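You operate a simulated robot arm through the tools that you are given. There is no shell and no other tool.

The job below is to be done with a simulated two-armed robot. You get a single attempt, and the scene is never put back.

Task
Turn the grey belt gap knob to 12. Put three of the seals from the top of the grey table on the lid of the top blue box. Open the middle blue box, take the packing pad from the top of the grey table and leave it inside and shut the box again. Take the green adapter on the top of the grey table and put it away on the top of the wooden table. Do these in any order. Set down upright: green adapter.
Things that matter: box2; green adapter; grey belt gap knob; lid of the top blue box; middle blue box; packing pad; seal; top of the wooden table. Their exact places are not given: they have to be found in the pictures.

Only the result counts: the job must be done as asked and must still hold three seconds after the hand-in. Knocking over, shifting, dropping, spilling or breaking anything else fails it. A push-on lid holds only when it is set on centred and level and pressed home; a screw cap is set on level and turned clockwise until tight.

Robot
Two 7-joint arms with two-finger parallel grippers on one trunk, on a base that drives. Base frame: it is fixed to the floor where the robot stands at the start and does not move with it; the origin is under the middle of the robot, x ahead of it, y to its left, z up. Units: mm, rad, N and s.
The left shoulder is at the start at [62, 196, 1104], the right one opposite. With the tool pointing down near the work surface each hand reaches from about 280 to 700 mm from the robot's upright axis, wherever it stands, measured 20 degrees to its own side. Places, roughly: box2 [-1100, -4800, 400]; green adapter (4x4x6 cm) [-3900, -700, 800]; grey belt gap knob [500, -300, 1000]; lid of the top blue box [-1100, -4800, 1000]; middle blue box [-1100, -4800, 400]; packing pad (6x13x5 cm) [-3800, -1000, 800]; seal (4x4x3 cm) [-3800, -1300, 800]; top of the wooden table [-3000, -4400, 800]. Payload 1.57 kg a hand.
The TCP of each hand is the grasp point between the finger pads, 30 mm short of the fingertips. In the tool frame z runs along the fingers and y along their closing line. Largest opening 110 mm; finger width 24, thickness 12; the body of the gripper, 48 by 112 mm, starts 78 mm behind the TCP.
Orientation is that of the tool frame in the base frame, as a unit quaternion [w, x, y, z]. With the fingers straight down and closing along the base's y, the tool's x points along the base's -x, its y along +y and its z along -z.

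Tools
- The arms move only by the tool apply_moves. It takes "left_commands", "right_commands" or both (then of equal length, played together; a hand with none holds still); each is a list of rows, each a list of 7 numbers: the shift along the tool's x, y, z in mm, then the turn, a rotation vector about the tool's x, y, z in rad, then the finger opening in mm, from 0 to 110. In form: [[dx, dy, dz, wx, wy, wz, grip], ...]. A call has 1 to 20 rows; each row is the pose to reach, as a shift and turn from the pose commanded when the call began, along the tool's axes at that moment. Each row takes 0.2 s and may step no farther than 50 mm and 0.15 rad from the row before; otherwise, or with a gripper value out of range, the whole call is refused. Where a pose cannot be reached the arm comes as near as it can. A force on the tool above 40 N (or 10 N above the force at the start of the call, whichever is more), or a blocked arm, ends the call early, and 0.2 s more pass. The fingers move at their own pace (about 72 mm/s each) and stop on an object; they squeeze with about 32 N. The grip force told is the motor's: it shows also when the fingers shut on nothing. Time passes only in rows, and 0.2 s behind the last, so rows that repeat a pose let the fingers close. It gives the time, the measured TCP pose, the force on the tool (base axes), the opening and the grip force at its end, in the units of the frame above (readings bear some noise), with the torque about the TCP (base axes, N m) and any sound that the robot's microphone picked up.
- Cameras (640 x 400 px; columns grow to the right, rows downward): "scene" is now at [88.2, -43, 1676.7]; the picture's right is [-0.59, -0.81, 0.00], its down [-0.69, 0.50, -0.52] and it looks along [0.42, -0.31, -0.85] (base axes); focal length 269 px, centre (320, 200). "left" rides on the left gripper at [70, -16, -141] in its tool frame; the picture's right is [0.23, 0.97, 0.00], its down [-0.85, 0.20, -0.48] and it looks along [-0.47, 0.11, 0.88] (tool axes); focal length 222 px, centre (320, 200). "right" rides on the right gripper at [70, 16, -141] in its tool frame; the picture's right is [-0.23, 0.97, 0.00], its down [-0.85, -0.20, -0.48] and it looks along [-0.47, -0.11, 0.88] (tool axes); focal length 222 px, centre (320, 200).
- capture(camera): a new picture of that camera. The clock stands still meanwhile.
- slide_trunk(by): slides the trunk up (or, below 0, down) by that many mm; the arms and the scene camera ride with it, the base frame stays. It gives what a move gives, with no picture.
- roll_base(legs): drives the robot by 1 to 6 legs, each [ahead, left, turn to the left] in mm, mm and rad, along the robot's own axes; the way and the turn of a leg run together, so that a leg with both is an arc; at most 1500 mm and 3.142 rad a leg. The arms and the cameras ride along, it lands a little off, and it stops where it bumps. It gives what a move gives.
- head_to(pan, tilt): turns the head with the scene camera to pan (to the left, within 1.501 rad either way) and tilt (down, from -0.506 to 1.204), counted from straight ahead of the robot. It gives what a move gives.
- probe_pixels(camera, pixels): for up to 12 pixels [column, row] of the newest picture of that camera ("zoom" is the newest enlarged one), the place [x, y, z] in the base frame of the surface seen there, good to about 2 mm. The clock stands still meanwhile.
- inspect(camera, box): a new picture of the part [left, top, right, bottom] of that camera's present view, enlarged. The clock stands still meanwhile.
- close_job(): hands the job in; it is judged then, once.

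Open the grippers and draw the arms clear of the work before you hand the job in, unless the task says otherwise.

The tools are called by a JSON object that holds its "name" and its "arguments". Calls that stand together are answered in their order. apply_moves: Moves the arms, as the interface text tells. Its arguments: {"type":"object","properties":{"left_commands":{"type":"array"},"right_commands":{"type":"array"}},"required":[]} The other tools are called the same way: slide_trunk (by) slides the trunk up or down; roll_base (legs) drives the base; head_to (pan, tilt) turns the head that bears the scene camera; capture (camera) takes a picture; probe_pixels (camera, pixels) gives the place of the surface under pixels of a picture; inspect (camera, box) takes an enlarged picture of a part of a camera's view; close_job () hands the job in.

At the start:

```text
time: 0.0
left_tcp_pos: [497.0, -26.1, 1190.5]
left_orientation: [-0.001, 0.0, 1.0, 0.001]
left_ft_force: [-0.6, -0.3, -0.2]
left_wrist_torque: [0.0, -0.04, 0.03]
left_opening: 110.2
left_gripper_force: 0.0
right_tcp_pos: [293.4, -343.7, 1208.0]
right_orientation: [0.0, -0.001, 1.0, 0.0]
right_ft_force: [0.8, -0.1, -0.3]
right_wrist_torque: [0.0, -0.03, -0.01]
right_opening: 110.0
right_gripper_force: 0.0
trunk travel left (down, up): [-700.0, 290.0]
robot x, y, heading: [1.1, 2.0, 0.001]
head pan, tilt: [-0.625, 1.018]
```

scene: 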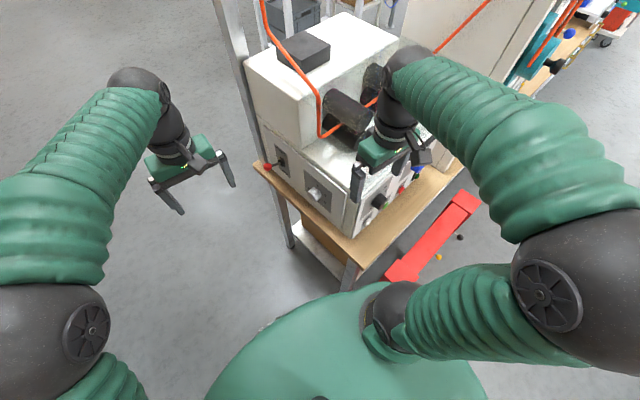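
right: 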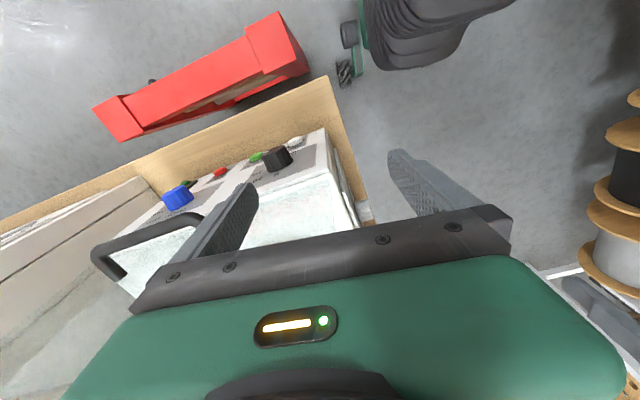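
left: 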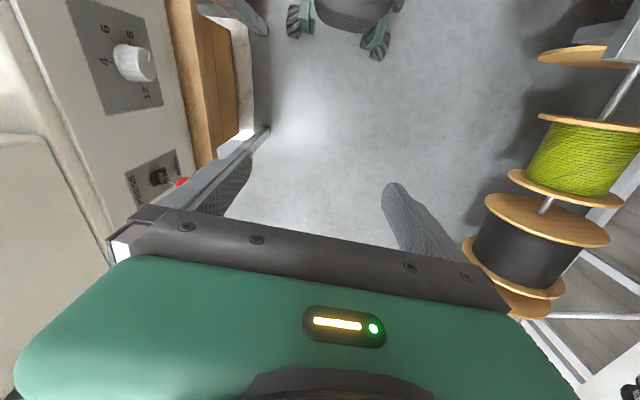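

The left picture shows a dial with a white/grey knob near (133,62) with numbers 4, 6, 8, 12. I look closer at it with the left and scene cameras.

{"name": "inspect", "arguments": {"camera": "left", "box": [20, 0, 220, 125]}}

{"name": "inspect", "arguments": {"camera": "scene", "box": [240, 100, 480, 250]}}

{"name": "inspect", "arguments": {"camera": "right", "box": [80, 100, 400, 300]}}

```text
3.20 times, centred on (120, 62) of left
```

zoom: 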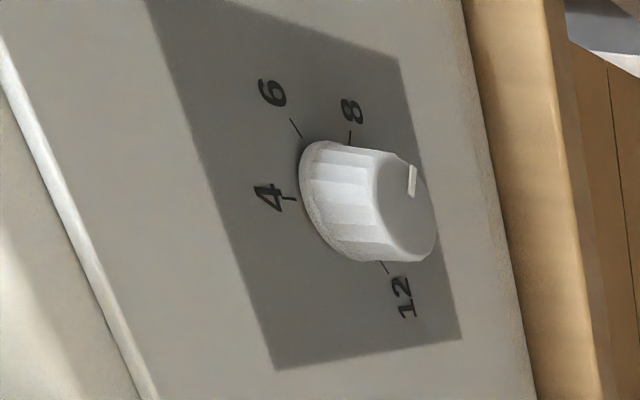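

```text
2.67 times, centred on (360, 175) of scene
```

zoom: 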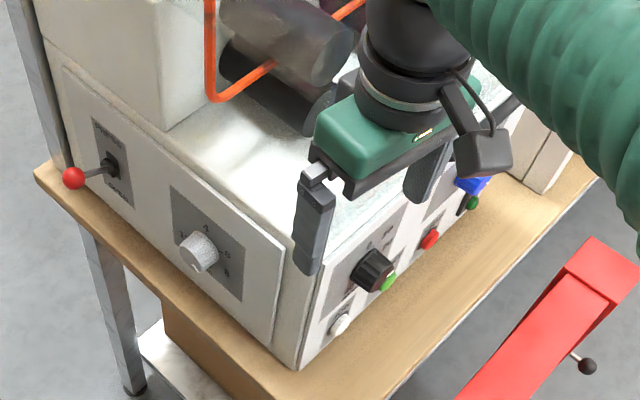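

```text
2.00 times, centred on (240, 200) of right
```

zoom: 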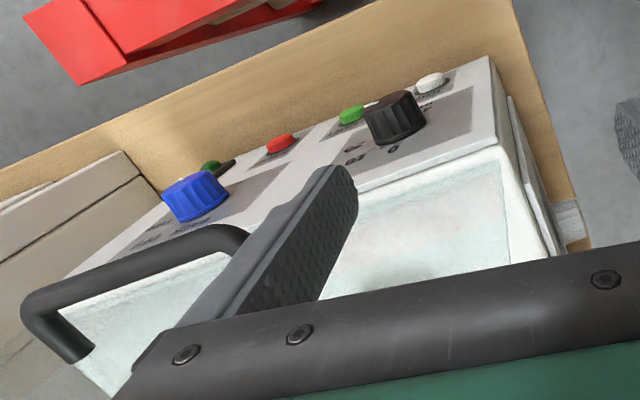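

The white-grey knob is on the panel at scene zoom (198,250); black and blue knobs are on the other face. I probe the panel from the left picture and look for a label.

{"name": "inspect", "arguments": {"camera": "scene", "box": [250, 140, 370, 215]}}

{"name": "probe_pixels", "arguments": {"camera": "scene", "pixels": [[314, 193], [309, 190], [268, 167], [284, 160], [304, 185], [330, 195], [322, 215], [350, 215], [381, 201], [265, 128], [345, 225]]}}

{"name": "probe_pixels", "arguments": {"camera": "left", "pixels": [[133, 62], [150, 65], [120, 55], [105, 62], [105, 30], [130, 34], [148, 95], [90, 50], [155, 105], [170, 180], [80, 20]]}}

```text
5.33 times, centred on (310, 178) of scene
```

zoom: 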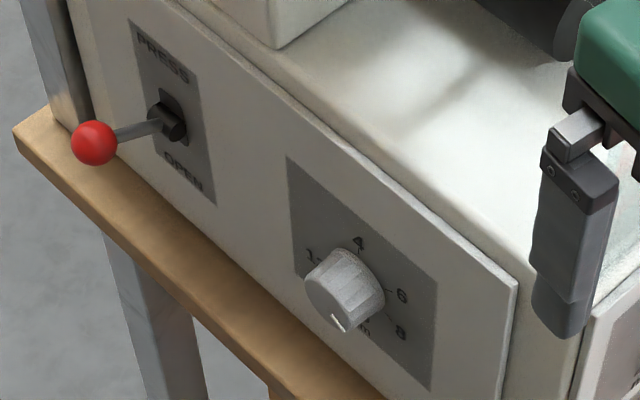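

```text
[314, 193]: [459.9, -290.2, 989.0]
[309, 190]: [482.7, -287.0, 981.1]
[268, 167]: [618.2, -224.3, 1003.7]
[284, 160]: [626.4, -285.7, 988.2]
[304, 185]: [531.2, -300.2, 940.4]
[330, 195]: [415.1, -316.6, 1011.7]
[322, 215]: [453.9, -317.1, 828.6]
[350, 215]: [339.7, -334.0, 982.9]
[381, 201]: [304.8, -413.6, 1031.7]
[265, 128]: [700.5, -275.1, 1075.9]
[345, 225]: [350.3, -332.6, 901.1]
```

```text
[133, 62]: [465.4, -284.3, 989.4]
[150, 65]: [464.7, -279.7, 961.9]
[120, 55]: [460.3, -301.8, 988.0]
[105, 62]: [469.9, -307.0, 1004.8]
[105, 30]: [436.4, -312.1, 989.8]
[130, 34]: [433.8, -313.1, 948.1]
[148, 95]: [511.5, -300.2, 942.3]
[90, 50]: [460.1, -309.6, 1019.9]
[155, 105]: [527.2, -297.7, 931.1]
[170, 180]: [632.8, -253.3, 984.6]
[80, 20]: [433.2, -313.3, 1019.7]
```

The panel plane faces +y (turned ~7°), with the dial centre near (472, -307, 967). Before moving I look around with the head to know the surroundings.

{"name": "head_to", "arguments": {"pan": 0.0, "tilt": 0.6}}

{"name": "capture", "arguments": {"camera": "scene"}}

{"name": "head_to", "arguments": {"pan": 1.2, "tilt": 0.6}}

{"name": "capture", "arguments": {"camera": "scene"}}

{"name": "head_to", "arguments": {"pan": -1.2, "tilt": 0.5}}

{"name": "capture", "arguments": {"camera": "scene"}}

```text
time: 1.0
left_tcp_pos: [496.3, -25.7, 1190.5]
left_orientation: [0.0, 0.0, 1.0, 0.0]
left_ft_force: [-0.1, 0.2, 0.5]
left_wrist_torque: [0.03, 0.01, 0.01]
left_opening: 110.0
left_gripper_force: 0.1
right_tcp_pos: [291.5, -342.2, 1208.6]
right_orientation: [0.001, 0.001, 1.0, 0.0]
right_ft_force: [-0.2, 0.8, 0.0]
right_wrist_torque: [0.02, -0.02, -0.01]
right_opening: 110.0
right_gripper_force: 0.1
trunk travel left (down, up): [-700.0, 290.0]
robot x, y, heading: [-0.4, 2.1, -0.001]
head pan, tilt: [0.0, 0.6]
```

```text
taken
```

scene: 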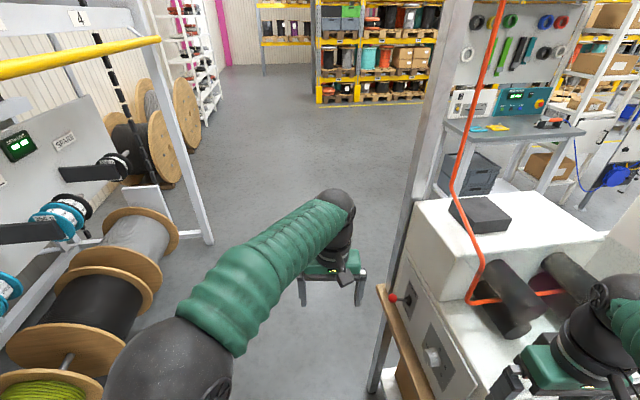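

```text
time: 2.4
left_tcp_pos: [496.8, -26.5, 1190.2]
left_orientation: [0.001, 0.0, 1.0, 0.0]
left_ft_force: [1.0, -0.2, -0.5]
left_wrist_torque: [0.01, 0.04, 0.01]
left_opening: 110.0
left_gripper_force: 0.1
right_tcp_pos: [291.6, -342.2, 1208.7]
right_orientation: [0.0, 0.0, 1.0, 0.0]
right_ft_force: [-0.3, 0.1, 1.2]
right_wrist_torque: [-0.01, 0.0, -0.01]
right_opening: 110.2
right_gripper_force: 0.1
trunk travel left (down, up): [-700.0, 290.0]
robot x, y, heading: [2.5, 0.7, 0.0]
head pan, tilt: [1.201, 0.6]
```

```text
taken
```

scene: 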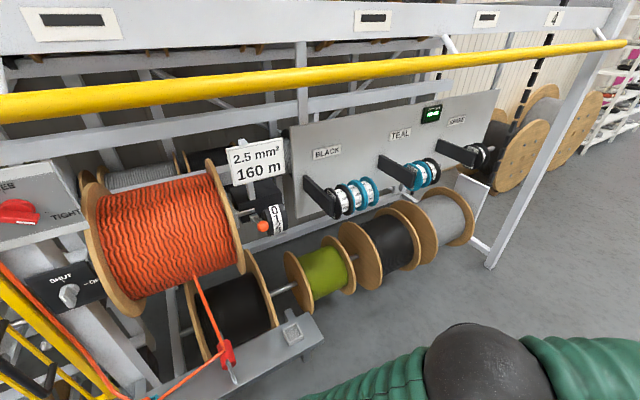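

```text
time: 4.6
left_tcp_pos: [496.5, -23.6, 1191.1]
left_orientation: [-0.001, 0.0, 1.0, 0.0]
left_ft_force: [0.3, 0.0, -0.4]
left_wrist_torque: [0.0, 0.02, -0.03]
left_opening: 110.1
left_gripper_force: 0.1
right_tcp_pos: [293.5, -342.9, 1209.2]
right_orientation: [0.001, 0.0, 1.0, -0.001]
right_ft_force: [0.8, 0.1, -0.6]
right_wrist_torque: [-0.04, -0.01, 0.0]
right_opening: 110.1
right_gripper_force: 0.1
trunk travel left (down, up): [-700.0, 290.0]
robot x, y, heading: [0.5, 2.9, 0.0]
head pan, tilt: [-1.201, 0.499]
```

```text
taken
```

scene: 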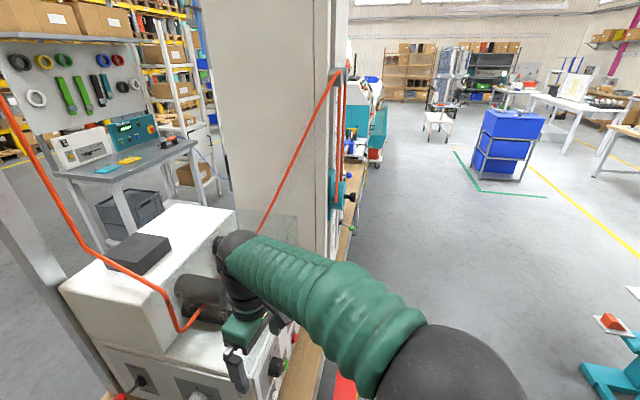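

The knob panel can be reached with the left hand pointing along -y. I first check how far the spool rack on the left is by looking that way again.

{"name": "head_to", "arguments": {"pan": 0.9, "tilt": 0.7}}

{"name": "capture", "arguments": {"camera": "scene"}}

```text
time: 6.6
left_tcp_pos: [496.8, -25.4, 1191.8]
left_orientation: [0.0, 0.0, 1.0, 0.0]
left_ft_force: [0.4, -0.6, -1.0]
left_wrist_torque: [-0.01, 0.02, -0.02]
left_opening: 109.9
left_gripper_force: 0.0
right_tcp_pos: [291.9, -343.4, 1209.2]
right_orientation: [0.0, 0.0, 1.0, 0.0]
right_ft_force: [0.5, -0.1, 0.1]
right_wrist_torque: [0.0, 0.0, -0.01]
right_opening: 110.1
right_gripper_force: 0.0
trunk travel left (down, up): [-700.0, 290.0]
robot x, y, heading: [1.3, -2.8, -0.002]
head pan, tilt: [0.901, 0.7]
```

```text
taken
```

scene: 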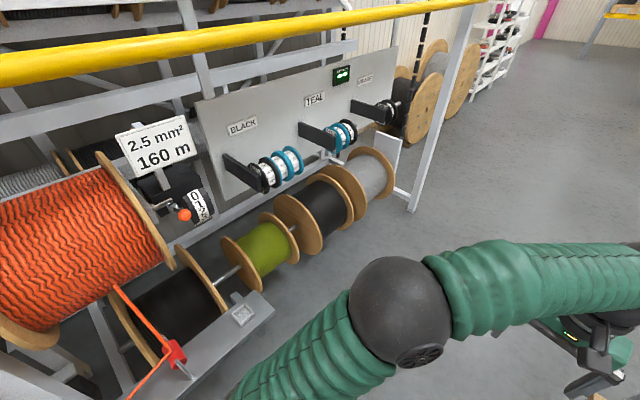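

I probe the rack pieces, yellow bar, spool edges and elbow to see the clearances.

{"name": "probe_pixels", "arguments": {"camera": "scene", "pixels": [[150, 55], [400, 20], [460, 50], [412, 205], [390, 190], [330, 235], [280, 265], [175, 350], [240, 315], [150, 250], [375, 290], [560, 60]]}}

```text
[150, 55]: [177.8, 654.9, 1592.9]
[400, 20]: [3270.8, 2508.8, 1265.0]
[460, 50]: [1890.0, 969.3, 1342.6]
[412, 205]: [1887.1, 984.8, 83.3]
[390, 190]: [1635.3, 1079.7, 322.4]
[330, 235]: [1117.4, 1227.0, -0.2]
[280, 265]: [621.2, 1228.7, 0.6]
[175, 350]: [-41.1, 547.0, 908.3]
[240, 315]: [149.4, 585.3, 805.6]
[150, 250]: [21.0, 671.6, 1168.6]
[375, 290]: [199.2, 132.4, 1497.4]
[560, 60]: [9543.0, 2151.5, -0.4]
```

The rack stays beyond y≈547, so the left arm has room. I turn the left hand to point toward the panel (-y), ending about 170 mm off the dial.

{"name": "apply_moves", "arguments": {"left_commands": [[4.2, -10.2, 20.3, 0.1428, 0, 0, 110], [8.4, -20.4, 40.5, 0.2856, 0, 0, 110], [12.5, -30.5, 60.8, 0.4284, 0, 0, 110], [16.7, -40.7, 81.1, 0.5712, 0, 0, 110], [20.9, -50.9, 101.4, 0.714, 0, 0, 110], [25.1, -61.1, 121.6, 0.8568, 0, 0, 100], [29.3, -71.3, 141.9, 0.9996, 0, 0, 90], [33.5, -81.5, 162.2, 1.1424, 0, 0, 80], [37.6, -91.6, 182.5, 1.2852, 0, 0, 80], [41.8, -101.8, 202.7, 1.428, 0, 0, 80], [46, -112, 223, 1.5708, 0, 0, 80]]}}

{"name": "capture", "arguments": {"camera": "left"}}

```text
time: 9.0
left_tcp_pos: [451.4, -137.0, 969.0]
left_orientation: [0.0, 0.001, -0.707, 0.707]
left_ft_force: [-0.8, -0.8, 0.1]
left_wrist_torque: [-0.01, 0.02, -0.01]
left_opening: 80.0
left_gripper_force: 0.0
right_tcp_pos: [294.0, -341.1, 1209.6]
right_orientation: [-0.001, 0.0, 1.0, -0.001]
right_ft_force: [-1.1, -0.2, 0.0]
right_wrist_torque: [0.01, 0.03, 0.01]
right_opening: 110.2
right_gripper_force: 0.0
trunk travel left (down, up): [-700.0, 290.0]
robot x, y, heading: [2.2, -1.3, -0.001]
head pan, tilt: [0.901, 0.7]
```

```text
taken
```

left: 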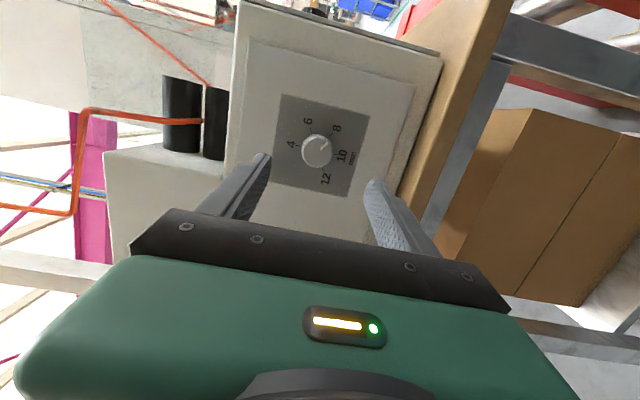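

The dial is now seen from the front around (320,150). I zoom in and probe it.

{"name": "inspect", "arguments": {"camera": "left", "box": [272, 100, 372, 200]}}

{"name": "probe_pixels", "arguments": {"camera": "left", "pixels": [[318, 150], [322, 158], [310, 148], [326, 150], [293, 144], [308, 121], [338, 128], [343, 156], [325, 179], [290, 110], [350, 185], [360, 125]]}}

```text
4.00 times, centred on (322, 150) of left
```

zoom: 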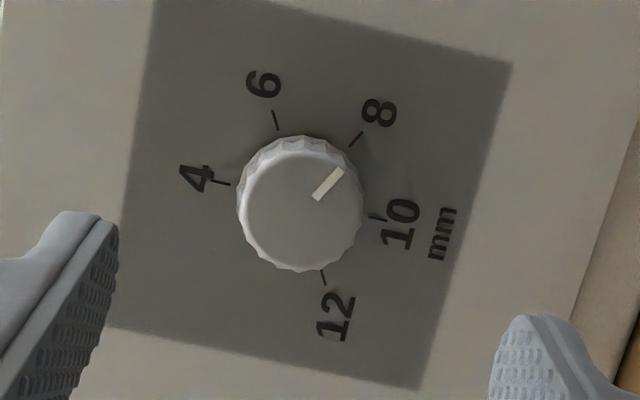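

```text
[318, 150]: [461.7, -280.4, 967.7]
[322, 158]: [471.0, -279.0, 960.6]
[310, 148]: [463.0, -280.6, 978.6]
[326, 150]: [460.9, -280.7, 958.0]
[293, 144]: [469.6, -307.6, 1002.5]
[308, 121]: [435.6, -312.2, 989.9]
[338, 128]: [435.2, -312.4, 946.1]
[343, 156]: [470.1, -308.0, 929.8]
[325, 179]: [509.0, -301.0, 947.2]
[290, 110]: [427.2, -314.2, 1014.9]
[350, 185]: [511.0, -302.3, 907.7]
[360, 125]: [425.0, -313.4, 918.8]
```

The pointer stands at 8; 12 is 120° clockwise. I square the hand to the panel and then pre-turn the wrist by about -60° so that the whole turn fits.

{"name": "apply_moves", "arguments": {"left_commands": [[-0.7, 0.3, 10, 0, -0.062, 0, 80], [-1.4, 0.5, 20, 0, -0.124, 0, 80]]}}

{"name": "apply_moves", "arguments": {"left_commands": [[0, 0, 0, 0, 0, -0.15, 80], [0, 0, 0, 0, 0, -0.3, 80], [0, 0, 0, 0, 0, -0.45, 80], [0, 0, 0, 0, 0, -0.6, 80], [0, 0, 0, 0, 0, -0.75, 80], [0, 0, 0, 0, 0, -0.9, 75], [0, 0, 0, 0, 0, -1.05, 75], [0, 0, 0, 0, 0, -1.05, 75]]}}

{"name": "capture", "arguments": {"camera": "left"}}

```text
time: 9.6
left_tcp_pos: [450.6, -157.3, 968.2]
left_orientation: [-0.043, 0.044, -0.706, 0.706]
left_ft_force: [-0.3, -0.1, -0.1]
left_wrist_torque: [-0.01, 0.02, -0.01]
left_opening: 80.0
left_gripper_force: 0.0
right_tcp_pos: [291.7, -341.7, 1208.2]
right_orientation: [0.0, 0.0, 1.0, -0.001]
right_ft_force: [1.1, -0.2, 0.0]
right_wrist_torque: [0.01, -0.01, 0.01]
right_opening: 109.9
right_gripper_force: 0.0
trunk travel left (down, up): [-700.0, 290.0]
robot x, y, heading: [0.8, -0.1, 0.001]
head pan, tilt: [0.901, 0.7]
```

```text
time: 11.4
left_tcp_pos: [451.6, -157.1, 966.9]
left_orientation: [0.317, 0.393, -0.588, 0.632]
left_ft_force: [0.2, 0.4, 0.6]
left_wrist_torque: [-0.01, 0.0, 0.02]
left_opening: 75.2
left_gripper_force: 0.1
right_tcp_pos: [292.5, -341.2, 1208.9]
right_orientation: [0.0, 0.0, 1.0, 0.001]
right_ft_force: [-0.8, 0.5, -0.3]
right_wrist_torque: [0.0, -0.05, -0.01]
right_opening: 109.9
right_gripper_force: 0.1
trunk travel left (down, up): [-700.0, 290.0]
robot x, y, heading: [2.0, 1.2, -0.004]
head pan, tilt: [0.901, 0.7]
```

```text
taken
```

left: 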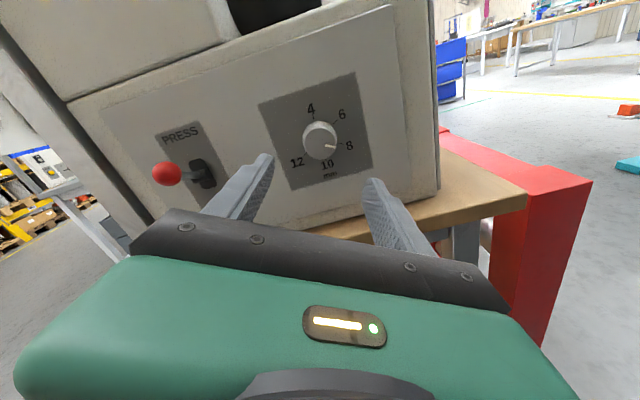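

The hand is squared to the dial with the knob centred between the fingers ahead. I advance 114 mm along the tool axis, keeping the fingers open 75.

{"name": "apply_moves", "arguments": {"left_commands": [[0, 0, 25, 0, 0, 0, 75], [0, 0, 50, 0, 0, 0, 75], [0, 0, 75, 0, 0, 0, 75], [0, 0, 95, 0, 0, 0, 75], [0, 0, 105, 0, 0, 0, 75], [0, 0, 113, 0, 0, 0, 75]]}}

{"name": "capture", "arguments": {"camera": "left"}}

```text
time: 12.8
left_tcp_pos: [465.6, -270.6, 967.7]
left_orientation: [0.315, 0.392, -0.589, 0.632]
left_ft_force: [-0.4, 0.0, -0.7]
left_wrist_torque: [-0.03, 0.0, 0.03]
left_opening: 75.0
left_gripper_force: 0.0
right_tcp_pos: [292.4, -342.7, 1209.9]
right_orientation: [0.0, 0.0, 1.0, 0.0]
right_ft_force: [-0.1, 0.3, -0.7]
right_wrist_torque: [0.0, 0.0, 0.02]
right_opening: 110.0
right_gripper_force: 0.0
trunk travel left (down, up): [-700.0, 290.0]
robot x, y, heading: [1.2, -3.3, -0.001]
head pan, tilt: [0.901, 0.7]
```

```text
taken
```

left: 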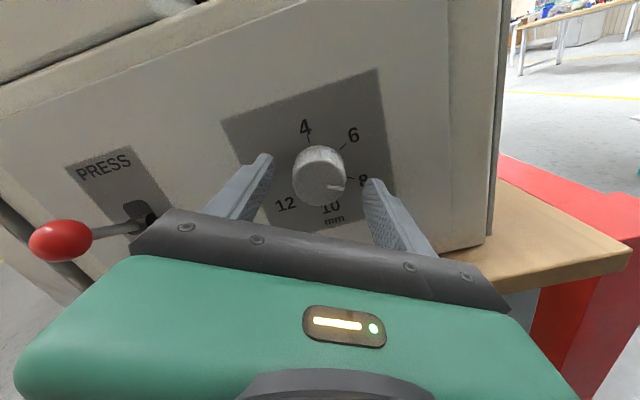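

The knob sits between the fingers ahead of the palm at (320,175). I close the fingers slowly on it.

{"name": "apply_moves", "arguments": {"left_commands": [[0, 0, 0, 0, 0, 0, 60], [0, 0, 0, 0, 0, 0, 50], [0, 0, 0, 0, 0, 0, 42], [0, 0, 0, 0, 0, 0, 34], [0, 0, 0, 0, 0, 0, 30], [0, 0, 0, 0, 0, 0, 30]]}}

{"name": "capture", "arguments": {"camera": "left"}}

```text
time: 14.2
left_tcp_pos: [465.3, -270.6, 967.1]
left_orientation: [0.316, 0.392, -0.588, 0.633]
left_ft_force: [8.0, -2.1, 8.0]
left_wrist_torque: [0.02, 0.02, 0.38]
left_opening: 40.3
left_gripper_force: 44.5
right_tcp_pos: [292.6, -342.8, 1208.3]
right_orientation: [-0.001, -0.001, 1.0, -0.001]
right_ft_force: [-0.4, -0.3, -0.1]
right_wrist_torque: [0.03, 0.02, -0.04]
right_opening: 110.0
right_gripper_force: 0.0
trunk travel left (down, up): [-700.0, 290.0]
robot x, y, heading: [-3.2, -0.3, 0.001]
head pan, tilt: [0.901, 0.7]
```

```text
taken
```

left: 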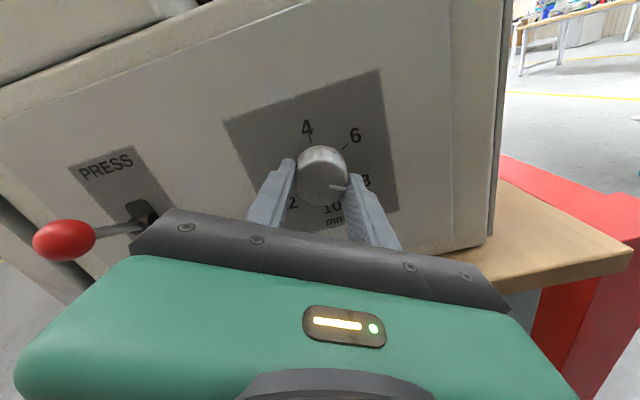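

The fingers hold the knob (opening 40.3) with a small side force along -tool y. I ease that by 1.5 mm and turn clockwise in steps.

{"name": "apply_moves", "arguments": {"left_commands": [[0, -1.5, 0, 0, 0, 0, 30], [0, -1.5, 0, 0, 0, 0.1, 30], [0, -1.5, 0, 0, 0, 0.2, 30], [0, -1.5, 0, 0, 0, 0.3, 30]]}}

{"name": "capture", "arguments": {"camera": "left"}}

```text
time: 15.2
left_tcp_pos: [466.0, -269.3, 968.5]
left_orientation: [0.218, 0.299, -0.641, 0.673]
left_ft_force: [2.9, -2.1, 9.6]
left_wrist_torque: [0.19, 0.07, 0.53]
left_opening: 40.2
left_gripper_force: 44.6
right_tcp_pos: [292.0, -342.4, 1208.9]
right_orientation: [0.0, 0.0, 1.0, 0.0]
right_ft_force: [0.6, 0.4, -0.1]
right_wrist_torque: [-0.02, -0.04, -0.03]
right_opening: 109.8
right_gripper_force: 0.1
trunk travel left (down, up): [-700.0, 290.0]
robot x, y, heading: [2.1, -0.5, 0.003]
head pan, tilt: [0.901, 0.7]
```

```text
taken
```

left: 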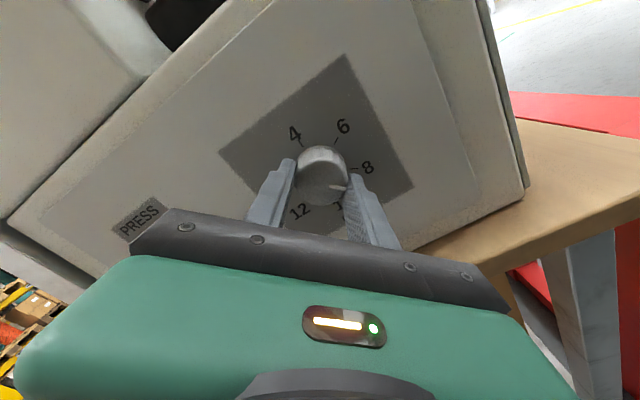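

The knob turns with the hand (pointer now past 8). I continue by another 0.9 rad.

{"name": "apply_moves", "arguments": {"left_commands": [[0, 0, 0, 0, 0, 0.13, 30], [0, 0, 0, 0, 0, 0.26, 30], [0, 0, 0, 0, 0, 0.39, 30], [0, 0, 0, 0, 0, 0.52, 30], [0, 0, 0, 0, 0, 0.65, 30], [0, 0, 0, 0, 0, 0.78, 30], [0, 0, 0, 0, 0, 0.9, 30]]}}

{"name": "capture", "arguments": {"camera": "left"}}

```text
time: 16.4
left_tcp_pos: [468.1, -269.2, 971.4]
left_orientation: [0.007, -0.069, 0.711, -0.7]
left_ft_force: [-13.3, -6.7, -6.6]
left_wrist_torque: [0.42, 0.01, 0.73]
left_opening: 40.1
left_gripper_force: 44.8
right_tcp_pos: [291.9, -343.1, 1208.1]
right_orientation: [-0.002, 0.0, 1.0, 0.0]
right_ft_force: [1.2, -0.6, 0.3]
right_wrist_torque: [0.02, 0.05, 0.0]
right_opening: 110.0
right_gripper_force: 0.1
trunk travel left (down, up): [-700.0, 290.0]
robot x, y, heading: [-0.9, -2.2, -0.003]
head pan, tilt: [0.901, 0.7]
stopped in row 6 (left hand): the force on the tool passed its limit at 44 N (the readings are from after the stop); the commanded pose is now the measured one
```

```text
taken
```

left: 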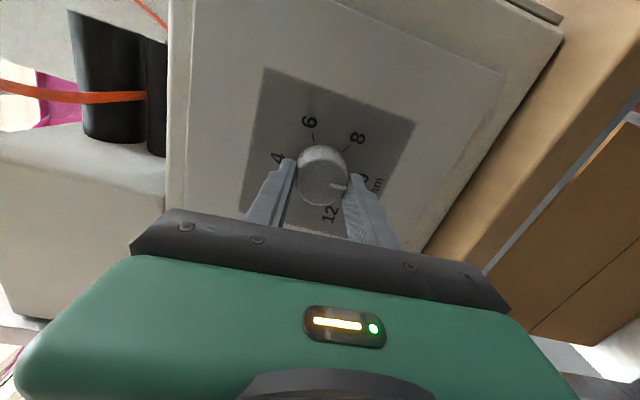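

The side force built up because the hand was slightly off the knob axis; the knob is now near 10. I open the fingers and measure the knob centre again before regripping.

{"name": "apply_moves", "arguments": {"left_commands": [[0, 0, 0, 0, 0, 0, 50], [0, 0, 0, 0, 0, 0, 65], [0, 0, 0, 0, 0, 0, 75], [0, 0, 0, 0, 0, 0, 75]]}}

{"name": "inspect", "arguments": {"camera": "left", "box": [240, 110, 400, 230]}}

```text
time: 17.4
left_tcp_pos: [471.8, -266.7, 971.5]
left_orientation: [0.011, -0.073, 0.71, -0.701]
left_ft_force: [0.2, 0.1, -1.2]
left_wrist_torque: [0.03, 0.01, -0.01]
left_opening: 74.9
left_gripper_force: 0.0
right_tcp_pos: [291.1, -341.8, 1208.9]
right_orientation: [0.0, 0.001, 1.0, 0.0]
right_ft_force: [0.2, 0.0, 0.4]
right_wrist_torque: [0.01, -0.01, -0.02]
right_opening: 110.0
right_gripper_force: 0.0
trunk travel left (down, up): [-700.0, 290.0]
robot x, y, heading: [-2.4, 2.1, -0.001]
head pan, tilt: [0.901, 0.7]
```

```text
3.33 times, centred on (320, 170) of left
```

zoom: 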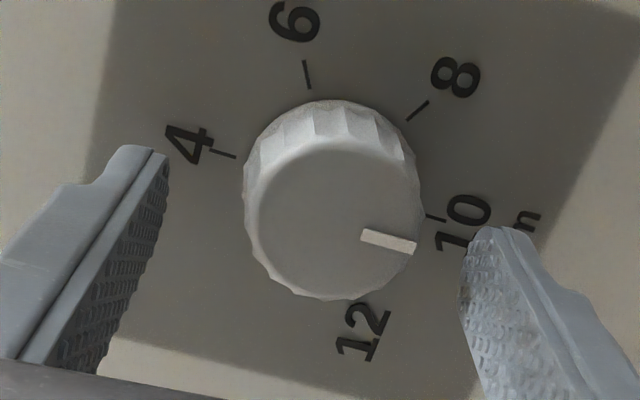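

The pointer stands at 10 now. I probe the rim of the knob face and the ticks to get the axis.

{"name": "probe_pixels", "arguments": {"camera": "zoom", "pixels": [[262, 210], [330, 150], [405, 205], [330, 285], [280, 165], [390, 275], [333, 218], [225, 154], [437, 217], [307, 75], [417, 112]]}}

```text
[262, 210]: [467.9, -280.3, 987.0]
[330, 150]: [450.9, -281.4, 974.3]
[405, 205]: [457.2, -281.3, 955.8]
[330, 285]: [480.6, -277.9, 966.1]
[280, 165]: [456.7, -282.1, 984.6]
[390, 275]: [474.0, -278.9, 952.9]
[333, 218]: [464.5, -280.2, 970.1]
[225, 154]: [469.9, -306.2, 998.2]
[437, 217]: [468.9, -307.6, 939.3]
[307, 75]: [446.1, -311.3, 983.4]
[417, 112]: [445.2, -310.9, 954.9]
```

The axis is at about (470.2, -307.5, 969) on the panel. I shift the hand by a few mm onto the axis, level it, and close again.

{"name": "apply_moves", "arguments": {"left_commands": [[3.2, 1.4, 1.2, 0.01, -0.003, 0, 75], [6.4, 2.8, 2.4, 0.019, -0.006, 0, 75], [6.4, 2.8, 2.4, 0.019, -0.006, 0, 75]]}}

{"name": "apply_moves", "arguments": {"left_commands": [[0, 0, 0, 0, 0, 0, 60], [0, 0, 0, 0, 0, 0, 50], [0, 0, 0, 0, 0, 0, 42], [0, 0, 0, 0, 0, 0, 34], [0, 0, 0, 0, 0, 0, 30], [0, 0, 0, 0, 0, 0, 30]]}}

```text
time: 18.2
left_tcp_pos: [474.1, -266.5, 977.7]
left_orientation: [0.029, -0.06, 0.708, -0.703]
left_ft_force: [0.0, -0.1, 0.5]
left_wrist_torque: [0.0, 0.01, 0.02]
left_opening: 74.9
left_gripper_force: 0.0
right_tcp_pos: [292.3, -342.4, 1208.4]
right_orientation: [0.0, 0.001, 1.0, 0.0]
right_ft_force: [-0.1, -0.4, 0.8]
right_wrist_torque: [0.01, -0.01, -0.04]
right_opening: 109.9
right_gripper_force: 0.0
trunk travel left (down, up): [-700.0, 290.0]
robot x, y, heading: [0.8, 1.0, -0.001]
head pan, tilt: [0.901, 0.7]
```

```text
time: 19.6
left_tcp_pos: [474.6, -267.4, 976.3]
left_orientation: [0.028, -0.06, 0.709, -0.702]
left_ft_force: [-5.8, 9.8, -27.0]
left_wrist_torque: [1.05, -0.1, -0.22]
left_opening: 54.0
left_gripper_force: 14.0
right_tcp_pos: [292.7, -342.0, 1208.3]
right_orientation: [-0.001, 0.0, 1.0, 0.0]
right_ft_force: [0.6, 0.2, 0.5]
right_wrist_torque: [0.0, 0.0, 0.01]
right_opening: 110.0
right_gripper_force: 0.1
trunk travel left (down, up): [-700.0, 290.0]
robot x, y, heading: [0.5, 2.4, 0.006]
head pan, tilt: [0.901, 0.7]
```

The hand drifted off ((474,-267,977)) — the wrist seems to be near a joint limit at this twist. I open the fingers and back off along the tool axis.

{"name": "apply_moves", "arguments": {"left_commands": [[0, 0, 0, 0, 0, 0, 65], [0, 0, 0, 0, 0, 0, 78], [0, 0, 0, 0, 0, 0, 80], [0, 0, -15, 0, 0, 0, 80], [0, 0, -35, 0, 0, 0, 80], [0, 0, -60, 0, 0, 0, 80]]}}

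{"name": "apply_moves", "arguments": {"left_commands": [[0, 0, 0, 0, 0, -0.14, 80], [0, 0, 0, 0, 0, -0.28, 80], [0, 0, 0, 0, 0, -0.42, 80], [0, 0, 0, 0, 0, -0.56, 80], [0, 0, 0, 0, 0, -0.7, 80], [0, 0, 0, 0, 0, -0.84, 80], [0, 0, 0, 0, 0, -0.98, 80], [0, 0, 0, 0, 0, -0.98, 80]]}}

{"name": "capture", "arguments": {"camera": "left"}}

```text
time: 21.0
left_tcp_pos: [454.7, -208.6, 963.8]
left_orientation: [-0.009, 0.078, -0.703, 0.707]
left_ft_force: [0.4, -0.9, -0.4]
left_wrist_torque: [0.01, -0.01, 0.0]
left_opening: 80.2
left_gripper_force: 0.1
right_tcp_pos: [290.2, -340.7, 1209.5]
right_orientation: [0.0, 0.0, 1.0, 0.0]
right_ft_force: [0.3, 1.1, 0.5]
right_wrist_torque: [0.01, 0.01, 0.03]
right_opening: 110.0
right_gripper_force: 0.1
trunk travel left (down, up): [-700.0, 290.0]
robot x, y, heading: [-0.8, -1.6, 0.003]
head pan, tilt: [0.901, 0.7]
```

```text
time: 22.8
left_tcp_pos: [455.5, -210.1, 968.7]
left_orientation: [0.323, 0.398, -0.584, 0.629]
left_ft_force: [0.6, -0.7, -0.6]
left_wrist_torque: [0.0, -0.04, -0.02]
left_opening: 80.1
left_gripper_force: 0.0
right_tcp_pos: [291.1, -340.8, 1209.1]
right_orientation: [-0.001, 0.0, 1.0, -0.001]
right_ft_force: [-0.1, -0.4, 0.5]
right_wrist_torque: [-0.06, 0.02, 0.0]
right_opening: 110.2
right_gripper_force: 0.0
trunk travel left (down, up): [-700.0, 290.0]
robot x, y, heading: [-3.1, 3.0, -0.003]
head pan, tilt: [0.901, 0.7]
```

```text
taken
```

left: 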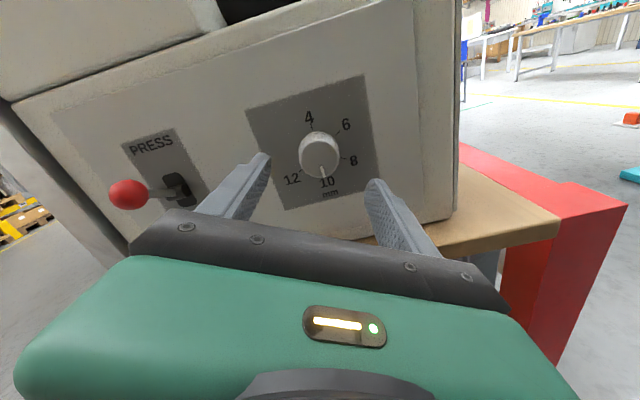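

The orientation is right again and the pointer is at 10. I twist further by -0.45 rad so that the 60° turn ends within range, and zoom to measure.

{"name": "apply_moves", "arguments": {"left_commands": [[0, 0, 0, 0, 0, -0.15, 80], [0, 0, 0, 0, 0, -0.3, 80], [0, 0, 0, 0, 0, -0.45, 80], [0, 0, 0, 0, 0, -0.45, 80]]}}

{"name": "inspect", "arguments": {"camera": "left", "box": [240, 90, 400, 210]}}

```text
time: 23.8
left_tcp_pos: [456.2, -210.9, 969.3]
left_orientation: [0.455, 0.518, -0.481, 0.542]
left_ft_force: [-0.6, -1.1, 0.1]
left_wrist_torque: [0.02, -0.01, -0.02]
left_opening: 79.9
left_gripper_force: 0.0
right_tcp_pos: [292.7, -342.5, 1208.8]
right_orientation: [0.0, 0.0, 1.0, -0.001]
right_ft_force: [0.2, 0.1, 0.0]
right_wrist_torque: [0.02, 0.02, -0.04]
right_opening: 110.0
right_gripper_force: 0.1
trunk travel left (down, up): [-700.0, 290.0]
robot x, y, heading: [-3.7, -1.7, 0.004]
head pan, tilt: [0.901, 0.7]
```

```text
3.33 times, centred on (320, 150) of left
```

zoom: 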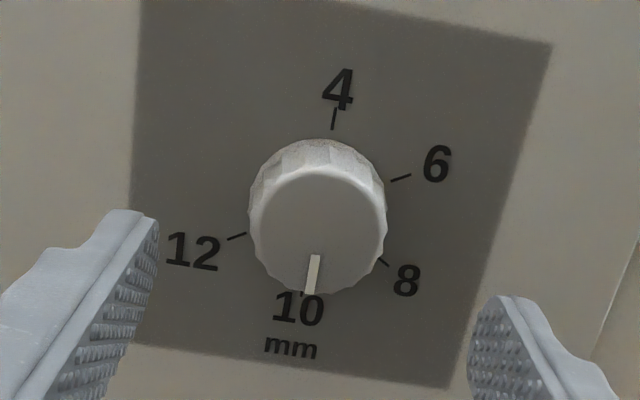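

I probe the ticks and the rim from this straight view to fix the axis.

{"name": "probe_pixels", "arguments": {"camera": "zoom", "pixels": [[333, 119], [400, 178], [237, 237], [383, 262], [262, 230], [375, 230], [318, 178], [318, 278], [318, 230], [200, 120], [450, 330]]}}

```text
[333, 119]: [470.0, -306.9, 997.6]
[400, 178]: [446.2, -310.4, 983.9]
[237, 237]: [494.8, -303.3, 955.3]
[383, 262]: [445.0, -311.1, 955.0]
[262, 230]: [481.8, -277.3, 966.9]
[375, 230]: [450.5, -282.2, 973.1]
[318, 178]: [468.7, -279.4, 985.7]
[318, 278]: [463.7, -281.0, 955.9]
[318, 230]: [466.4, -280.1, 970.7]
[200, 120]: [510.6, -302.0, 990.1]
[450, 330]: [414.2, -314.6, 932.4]
```

The axis is at (470.4, -307, 969.4). I shift 2.5 mm sideways, advance 60 mm and close on the knob.

{"name": "apply_moves", "arguments": {"left_commands": [[0.4, -2.5, 15, 0, 0, 0, 75], [0.4, -2.5, 30, 0, 0, 0, 75], [0.4, -2.5, 45, 0, 0, 0, 75], [0.4, -2.5, 54, 0, 0, 0, 75], [0.4, -2.5, 60, 0, 0, 0, 75], [0.4, -2.5, 60, 0, 0, 0, 75]]}}

{"name": "apply_moves", "arguments": {"left_commands": [[0, 0, 0, 0, 0, 0, 60], [0, 0, 0, 0, 0, 0, 50], [0, 0, 0, 0, 0, 0, 42], [0, 0, 0, 0, 0, 0, 34], [0, 0, 0, 0, 0, 0, 30], [0, 0, 0, 0, 0, 0, 30]]}}

```text
time: 25.2
left_tcp_pos: [466.5, -269.4, 969.3]
left_orientation: [0.454, 0.518, -0.481, 0.542]
left_ft_force: [-0.1, 0.6, 0.8]
left_wrist_torque: [0.01, 0.0, 0.01]
left_opening: 74.9
left_gripper_force: 0.0
right_tcp_pos: [292.5, -342.4, 1208.8]
right_orientation: [0.0, -0.001, 1.0, 0.0]
right_ft_force: [-0.6, -0.5, 0.8]
right_wrist_torque: [0.0, -0.01, 0.02]
right_opening: 109.7
right_gripper_force: 0.0
trunk travel left (down, up): [-700.0, 290.0]
robot x, y, heading: [1.0, 1.9, 0.002]
head pan, tilt: [0.901, 0.7]
```

```text
time: 26.6
left_tcp_pos: [464.6, -270.3, 969.2]
left_orientation: [0.455, 0.518, -0.482, 0.542]
left_ft_force: [-8.3, 0.0, -3.9]
left_wrist_torque: [-0.25, -0.05, -0.42]
left_opening: 40.9
left_gripper_force: 44.6
right_tcp_pos: [290.2, -342.3, 1209.1]
right_orientation: [0.0, 0.0, 1.0, 0.0]
right_ft_force: [0.5, 0.0, -0.5]
right_wrist_torque: [0.02, 0.01, 0.01]
right_opening: 110.1
right_gripper_force: 0.1
trunk travel left (down, up): [-700.0, 290.0]
robot x, y, heading: [0.1, 1.0, -0.001]
head pan, tilt: [0.901, 0.7]
```

Gripped at 40.9 with a slight force in -x; I ease by 1 mm and turn the first 0.5 rad.

{"name": "apply_moves", "arguments": {"left_commands": [[-0.3, 1.0, 0, 0, 0, 0, 30], [-0.3, 1.0, 0, 0, 0, 0.1, 30], [-0.3, 1.0, 0, 0, 0, 0.2, 30], [-0.3, 1.0, 0, 0, 0, 0.3, 30], [-0.3, 1.0, 0, 0, 0, 0.4, 30], [-0.3, 1.0, 0, 0, 0, 0.5, 30]]}}

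{"name": "inspect", "arguments": {"camera": "left", "box": [240, 110, 400, 230]}}

```text
time: 28.0
left_tcp_pos: [464.8, -268.6, 969.0]
left_orientation: [0.306, 0.381, -0.595, 0.638]
left_ft_force: [-3.6, 2.0, 3.0]
left_wrist_torque: [0.5, 0.11, 0.32]
left_opening: 40.5
left_gripper_force: 45.2
right_tcp_pos: [290.9, -340.8, 1211.1]
right_orientation: [0.001, 0.0, 1.0, -0.001]
right_ft_force: [0.9, -0.8, 0.1]
right_wrist_torque: [-0.01, -0.05, 0.0]
right_opening: 110.0
right_gripper_force: 0.1
trunk travel left (down, up): [-700.0, 290.0]
robot x, y, heading: [1.6, 0.5, 0.002]
head pan, tilt: [0.901, 0.7]
```

```text
3.33 times, centred on (320, 170) of left
```

zoom: 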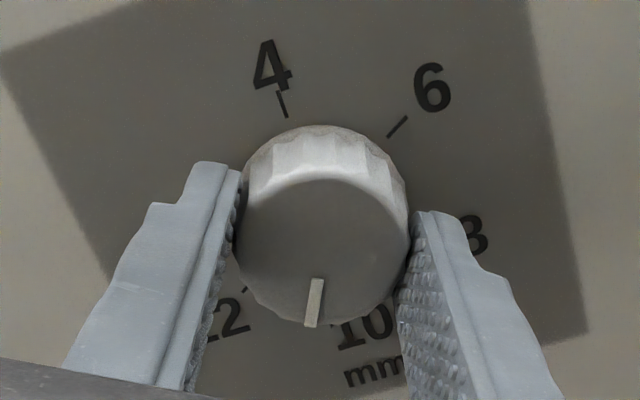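

The pointer is midway between 10 and 12. I turn another 0.55 rad to reach 12.

{"name": "apply_moves", "arguments": {"left_commands": [[0, 0, 0, 0, 0, 0.11, 30], [0, 0, 0, 0, 0, 0.22, 30], [0, 0, 0, 0, 0, 0.33, 30], [0, 0, 0, 0, 0, 0.44, 30], [0, 0, 0, 0, 0, 0.55, 30], [0, 0, 0, 0, 0, 0.55, 30]]}}

{"name": "inspect", "arguments": {"camera": "left", "box": [240, 110, 400, 230]}}

```text
time: 29.1
left_tcp_pos: [466.0, -268.9, 971.1]
left_orientation: [0.155, 0.234, -0.674, 0.684]
left_ft_force: [-15.0, -2.3, -5.8]
left_wrist_torque: [0.74, 0.09, 0.66]
left_opening: 41.1
left_gripper_force: 45.9
right_tcp_pos: [290.6, -343.2, 1209.5]
right_orientation: [0.0, 0.0, 1.0, 0.0]
right_ft_force: [0.4, 0.2, -0.3]
right_wrist_torque: [-0.04, 0.03, -0.01]
right_opening: 110.0
right_gripper_force: 0.0
trunk travel left (down, up): [-700.0, 290.0]
robot x, y, heading: [-0.3, 2.3, -0.001]
head pan, tilt: [0.901, 0.7]
stopped in row 5 (left hand): the force on the tool passed its limit at 42 N (the readings are from after the stop); the commanded pose is now the measured one
```

```text
3.33 times, centred on (320, 170) of left
```

zoom: 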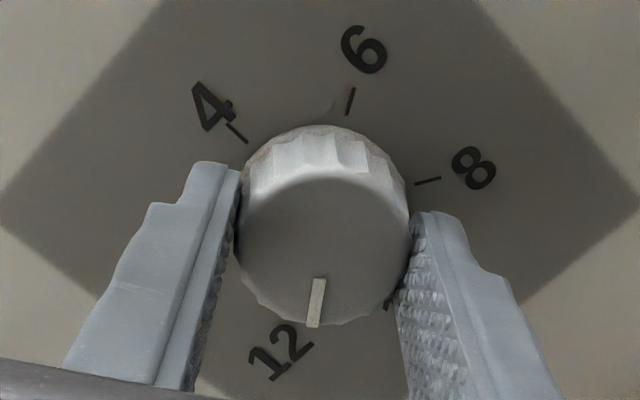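

The hand stopped near 12, a bit short. I open, back off and look at the pointer.

{"name": "apply_moves", "arguments": {"left_commands": [[0, 0, 0, 0, 0, 0, 55], [0, 0, 0, 0, 0, 0, 70], [0, 0, 0, 0, 0, 0, 80], [0, 0, -20, 0, 0, 0, 80], [0, 0, -40, 0, 0, 0, 80], [0, 0, -60, 0, 0, 0, 80]]}}

{"name": "apply_moves", "arguments": {"left_commands": [[0, 0, 0, 0, 0, -0.14, 80], [0, 0, 0, 0, 0, -0.28, 80], [0, 0, 0, 0, 0, -0.42, 80], [0, 0, 0, 0, 0, -0.56, 80], [0, 0, 0, 0, 0, -0.7, 80], [0, 0, 0, 0, 0, -0.7, 80]]}}

{"name": "inspect", "arguments": {"camera": "left", "box": [240, 90, 400, 210]}}

```text
time: 30.5
left_tcp_pos: [461.2, -207.6, 970.0]
left_orientation: [0.155, 0.237, -0.672, 0.684]
left_ft_force: [0.2, 0.0, 0.1]
left_wrist_torque: [-0.02, 0.01, 0.0]
left_opening: 80.0
left_gripper_force: 0.1
right_tcp_pos: [290.6, -341.6, 1210.5]
right_orientation: [0.0, 0.0, 1.0, -0.001]
right_ft_force: [1.0, 1.3, 0.6]
right_wrist_torque: [0.0, 0.0, 0.03]
right_opening: 110.3
right_gripper_force: 0.0
trunk travel left (down, up): [-700.0, 290.0]
robot x, y, heading: [0.2, -0.0, -0.0]
head pan, tilt: [0.901, 0.7]
```

```text
time: 31.9
left_tcp_pos: [459.9, -209.1, 969.3]
left_orientation: [0.381, 0.453, -0.55, 0.589]
left_ft_force: [0.6, -0.7, 0.1]
left_wrist_torque: [-0.01, -0.03, 0.02]
left_opening: 79.8
left_gripper_force: 0.0
right_tcp_pos: [290.5, -342.8, 1208.4]
right_orientation: [-0.001, 0.001, 1.0, -0.001]
right_ft_force: [-0.9, -0.2, -0.1]
right_wrist_torque: [0.01, -0.01, 0.01]
right_opening: 110.0
right_gripper_force: 0.1
trunk travel left (down, up): [-700.0, 290.0]
robot x, y, heading: [-1.1, -4.4, -0.003]
head pan, tilt: [0.901, 0.7]
```

```text
3.33 times, centred on (320, 150) of left
```

zoom: 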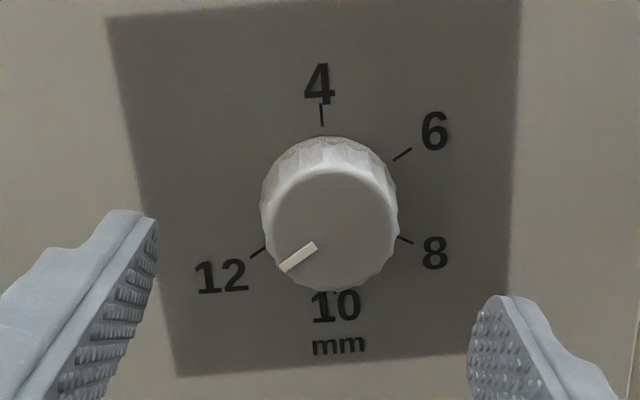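

The pointer seems to be nearly at 12. I zoom further to compare its slope with the 6–12 tick line.

{"name": "inspect", "arguments": {"camera": "left", "box": [290, 120, 354, 180]}}

```text
6.67 times, centred on (322, 150) of left
```

zoom: 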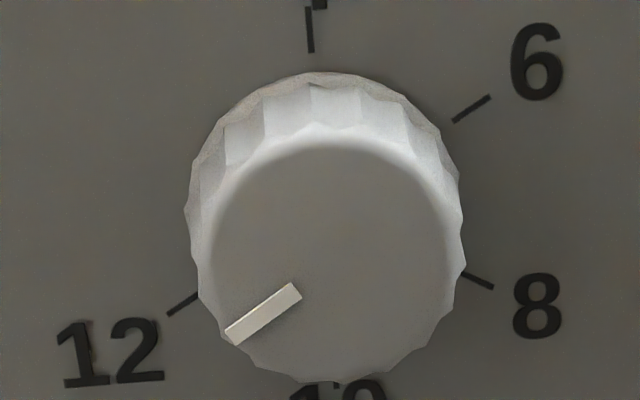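

The pointer lies along the 6–12 tick line (34.7° vs 34.0°), so the knob is at 12. I retreat the left hand and untwist it.

{"name": "apply_moves", "arguments": {"left_commands": [[0, 0, -30, 0, 0, 0, 80], [0, 0, -60, 0, 0, 0, 80], [0, 0, -60, 0, 0, 0.14, 80], [0, 0, -60, 0, 0, 0.28, 80], [0, 0, -60, 0, 0, 0.42, 80], [0, 0, -60, 0, 0, 0.56, 80], [0, 0, -60, 0, 0, 0.7, 80], [0, 0, -60, 0, 0, 0.84, 80], [0, 0, -60, 0, 0, 0.98, 80], [0, 0, -60, 0, 0, 1.12, 80], [0, 0, -60, 0, 0, 1.26, 80]]}}

{"name": "apply_moves", "arguments": {"left_commands": [[9, -21, -23, -0.1428, 0, 0, 80], [18, -42, -46, -0.2856, 0, 0, 80], [28, -63, -68, -0.4284, 0, 0, 80], [37, -84, -91, -0.5712, 0, 0, 80], [46, -105, -114, -0.714, 0, 0, 80], [55, -126, -136, -0.8568, 0, 0, 80], [65, -147, -159, -0.9996, 0, 0, 80], [74, -168, -182, -1.1424, 0, 0, 80], [83, -189, -205, -1.2852, 0, 0, 80], [92, -210, -227, -1.428, 0, 0, 80], [102, -231, -250, -1.5708, 0, 0, 80]]}}

{"name": "head_to", "arguments": {"pan": -0.625, "tilt": 1.0}}

{"name": "capture", "arguments": {"camera": "scene"}}

```text
time: 34.3
left_tcp_pos: [454.8, -149.2, 971.5]
left_orientation: [0.042, -0.042, 0.711, -0.7]
left_ft_force: [-0.4, 0.8, 0.0]
left_wrist_torque: [0.02, -0.01, 0.0]
left_opening: 79.9
left_gripper_force: 0.0
right_tcp_pos: [291.5, -342.5, 1210.0]
right_orientation: [0.0, 0.001, 1.0, -0.001]
right_ft_force: [-0.2, 0.2, -0.2]
right_wrist_torque: [0.02, -0.01, 0.01]
right_opening: 110.4
right_gripper_force: 0.1
trunk travel left (down, up): [-700.0, 290.0]
robot x, y, heading: [3.1, -1.6, -0.004]
head pan, tilt: [0.901, 0.7]
```

```text
time: 36.7
left_tcp_pos: [326.2, 86.6, 1208.4]
left_orientation: [0.001, -0.059, 0.998, 0.009]
left_ft_force: [-0.4, -0.2, 0.6]
left_wrist_torque: [-0.02, -0.03, 0.02]
left_opening: 79.9
left_gripper_force: 0.0
right_tcp_pos: [290.0, -342.2, 1209.9]
right_orientation: [0.001, 0.001, 1.0, -0.001]
right_ft_force: [0.2, 0.2, 0.3]
right_wrist_torque: [0.0, -0.04, 0.01]
right_opening: 109.9
right_gripper_force: 0.1
trunk travel left (down, up): [-700.0, 290.0]
robot x, y, heading: [2.0, 1.4, -0.003]
head pan, tilt: [0.901, 0.7]
```

```text
time: 38.3
left_tcp_pos: [326.8, 86.6, 1206.9]
left_orientation: [-0.001, -0.058, 0.998, 0.007]
left_ft_force: [-0.4, -0.3, -0.1]
left_wrist_torque: [0.0, -0.02, -0.02]
left_opening: 80.2
left_gripper_force: 0.1
right_tcp_pos: [290.8, -342.8, 1208.5]
right_orientation: [-0.001, 0.001, 1.0, -0.001]
right_ft_force: [0.3, -0.8, 0.2]
right_wrist_torque: [0.0, -0.03, -0.02]
right_opening: 109.9
right_gripper_force: 0.1
trunk travel left (down, up): [-700.0, 290.0]
robot x, y, heading: [-2.8, 1.3, -0.004]
head pan, tilt: [-0.625, 1.0]
```

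```text
taken
```

scene: 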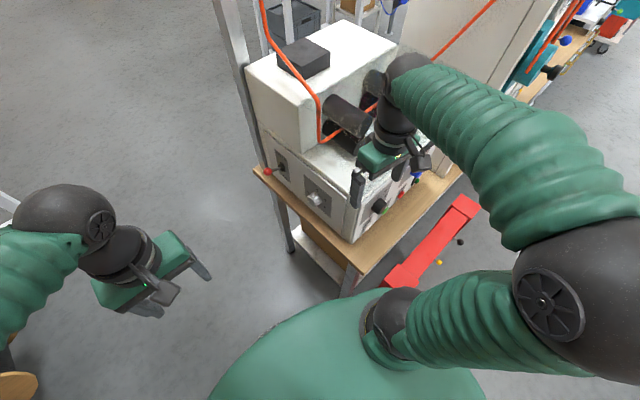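

The knob is done and the left hand is clear. I tuck the right hand inward (+y) and look to the right side for the route.

{"name": "apply_moves", "arguments": {"right_commands": [[0, 40, -10, 0, 0, 0, 90], [0, 80, -20, 0, 0, 0, 80], [0, 120, -20, 0, 0, 0, 80], [0, 160, -20, 0, 0, 0, 80], [0, 180, -20, 0, 0, 0, 80]]}}

{"name": "head_to", "arguments": {"pan": -1.5, "tilt": 0.45}}

{"name": "capture", "arguments": {"camera": "scene"}}

```text
time: 39.5
left_tcp_pos: [326.3, 87.5, 1206.4]
left_orientation: [0.0, -0.059, 0.998, 0.006]
left_ft_force: [-0.2, 0.1, 0.4]
left_wrist_torque: [0.0, -0.03, -0.02]
left_opening: 80.0
left_gripper_force: 0.1
right_tcp_pos: [302.0, -169.7, 1206.3]
right_orientation: [0.0, 0.001, 1.0, -0.001]
right_ft_force: [1.3, -0.8, 0.7]
right_wrist_torque: [-0.01, -0.01, -0.01]
right_opening: 79.9
right_gripper_force: 0.0
right hand out of reach, approached as far as the arm can: row 2, 3, 4, 5
trunk travel left (down, up): [-700.0, 290.0]
robot x, y, heading: [2.1, 3.4, -0.004]
head pan, tilt: [-0.625, 1.0]
```

```text
time: 40.7
left_tcp_pos: [326.6, 86.8, 1206.4]
left_orientation: [-0.001, -0.058, 0.998, 0.008]
left_ft_force: [-0.8, 0.1, -0.4]
left_wrist_torque: [-0.01, 0.01, -0.03]
left_opening: 79.7
left_gripper_force: 0.1
right_tcp_pos: [301.3, -171.3, 1206.2]
right_orientation: [-0.001, 0.0, 1.0, -0.001]
right_ft_force: [0.5, 0.5, -0.5]
right_wrist_torque: [-0.05, 0.01, 0.01]
right_opening: 80.1
right_gripper_force: 0.1
trunk travel left (down, up): [-700.0, 290.0]
robot x, y, heading: [-0.2, 1.2, -0.002]
head pan, tilt: [-1.499, 0.45]
```

```text
taken
```

scene: 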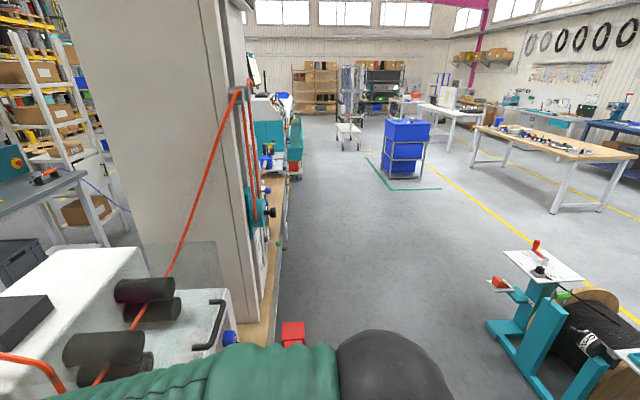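

I probe floor and object points in this view to map the way.

{"name": "probe_pixels", "arguments": {"camera": "scene", "pixels": [[405, 135], [405, 185], [440, 190], [555, 150], [480, 160], [555, 212], [530, 260], [490, 320], [540, 380], [270, 340], [295, 330], [350, 250]]}}

{"name": "inspect", "arguments": {"camera": "scene", "box": [360, 80, 640, 255]}}

```text
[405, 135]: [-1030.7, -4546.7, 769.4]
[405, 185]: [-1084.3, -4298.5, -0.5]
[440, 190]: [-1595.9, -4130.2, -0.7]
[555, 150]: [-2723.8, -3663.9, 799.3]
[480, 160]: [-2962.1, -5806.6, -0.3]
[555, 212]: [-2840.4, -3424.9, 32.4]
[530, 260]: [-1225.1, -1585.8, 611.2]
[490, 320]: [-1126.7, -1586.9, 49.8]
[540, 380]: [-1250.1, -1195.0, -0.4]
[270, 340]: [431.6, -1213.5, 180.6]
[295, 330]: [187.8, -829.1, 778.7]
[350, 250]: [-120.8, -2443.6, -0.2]
```

```text
2.29 times, centred on (500, 168) of scene
```

zoom: 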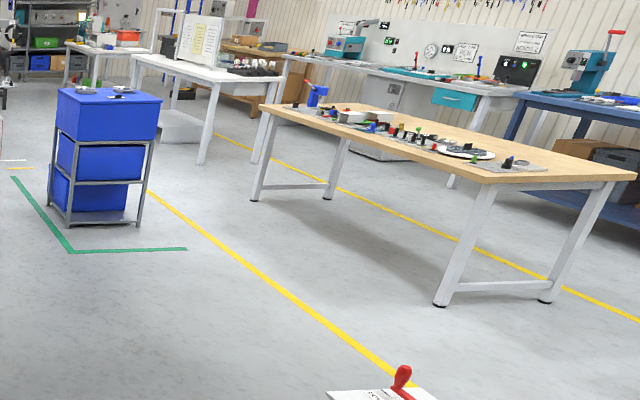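

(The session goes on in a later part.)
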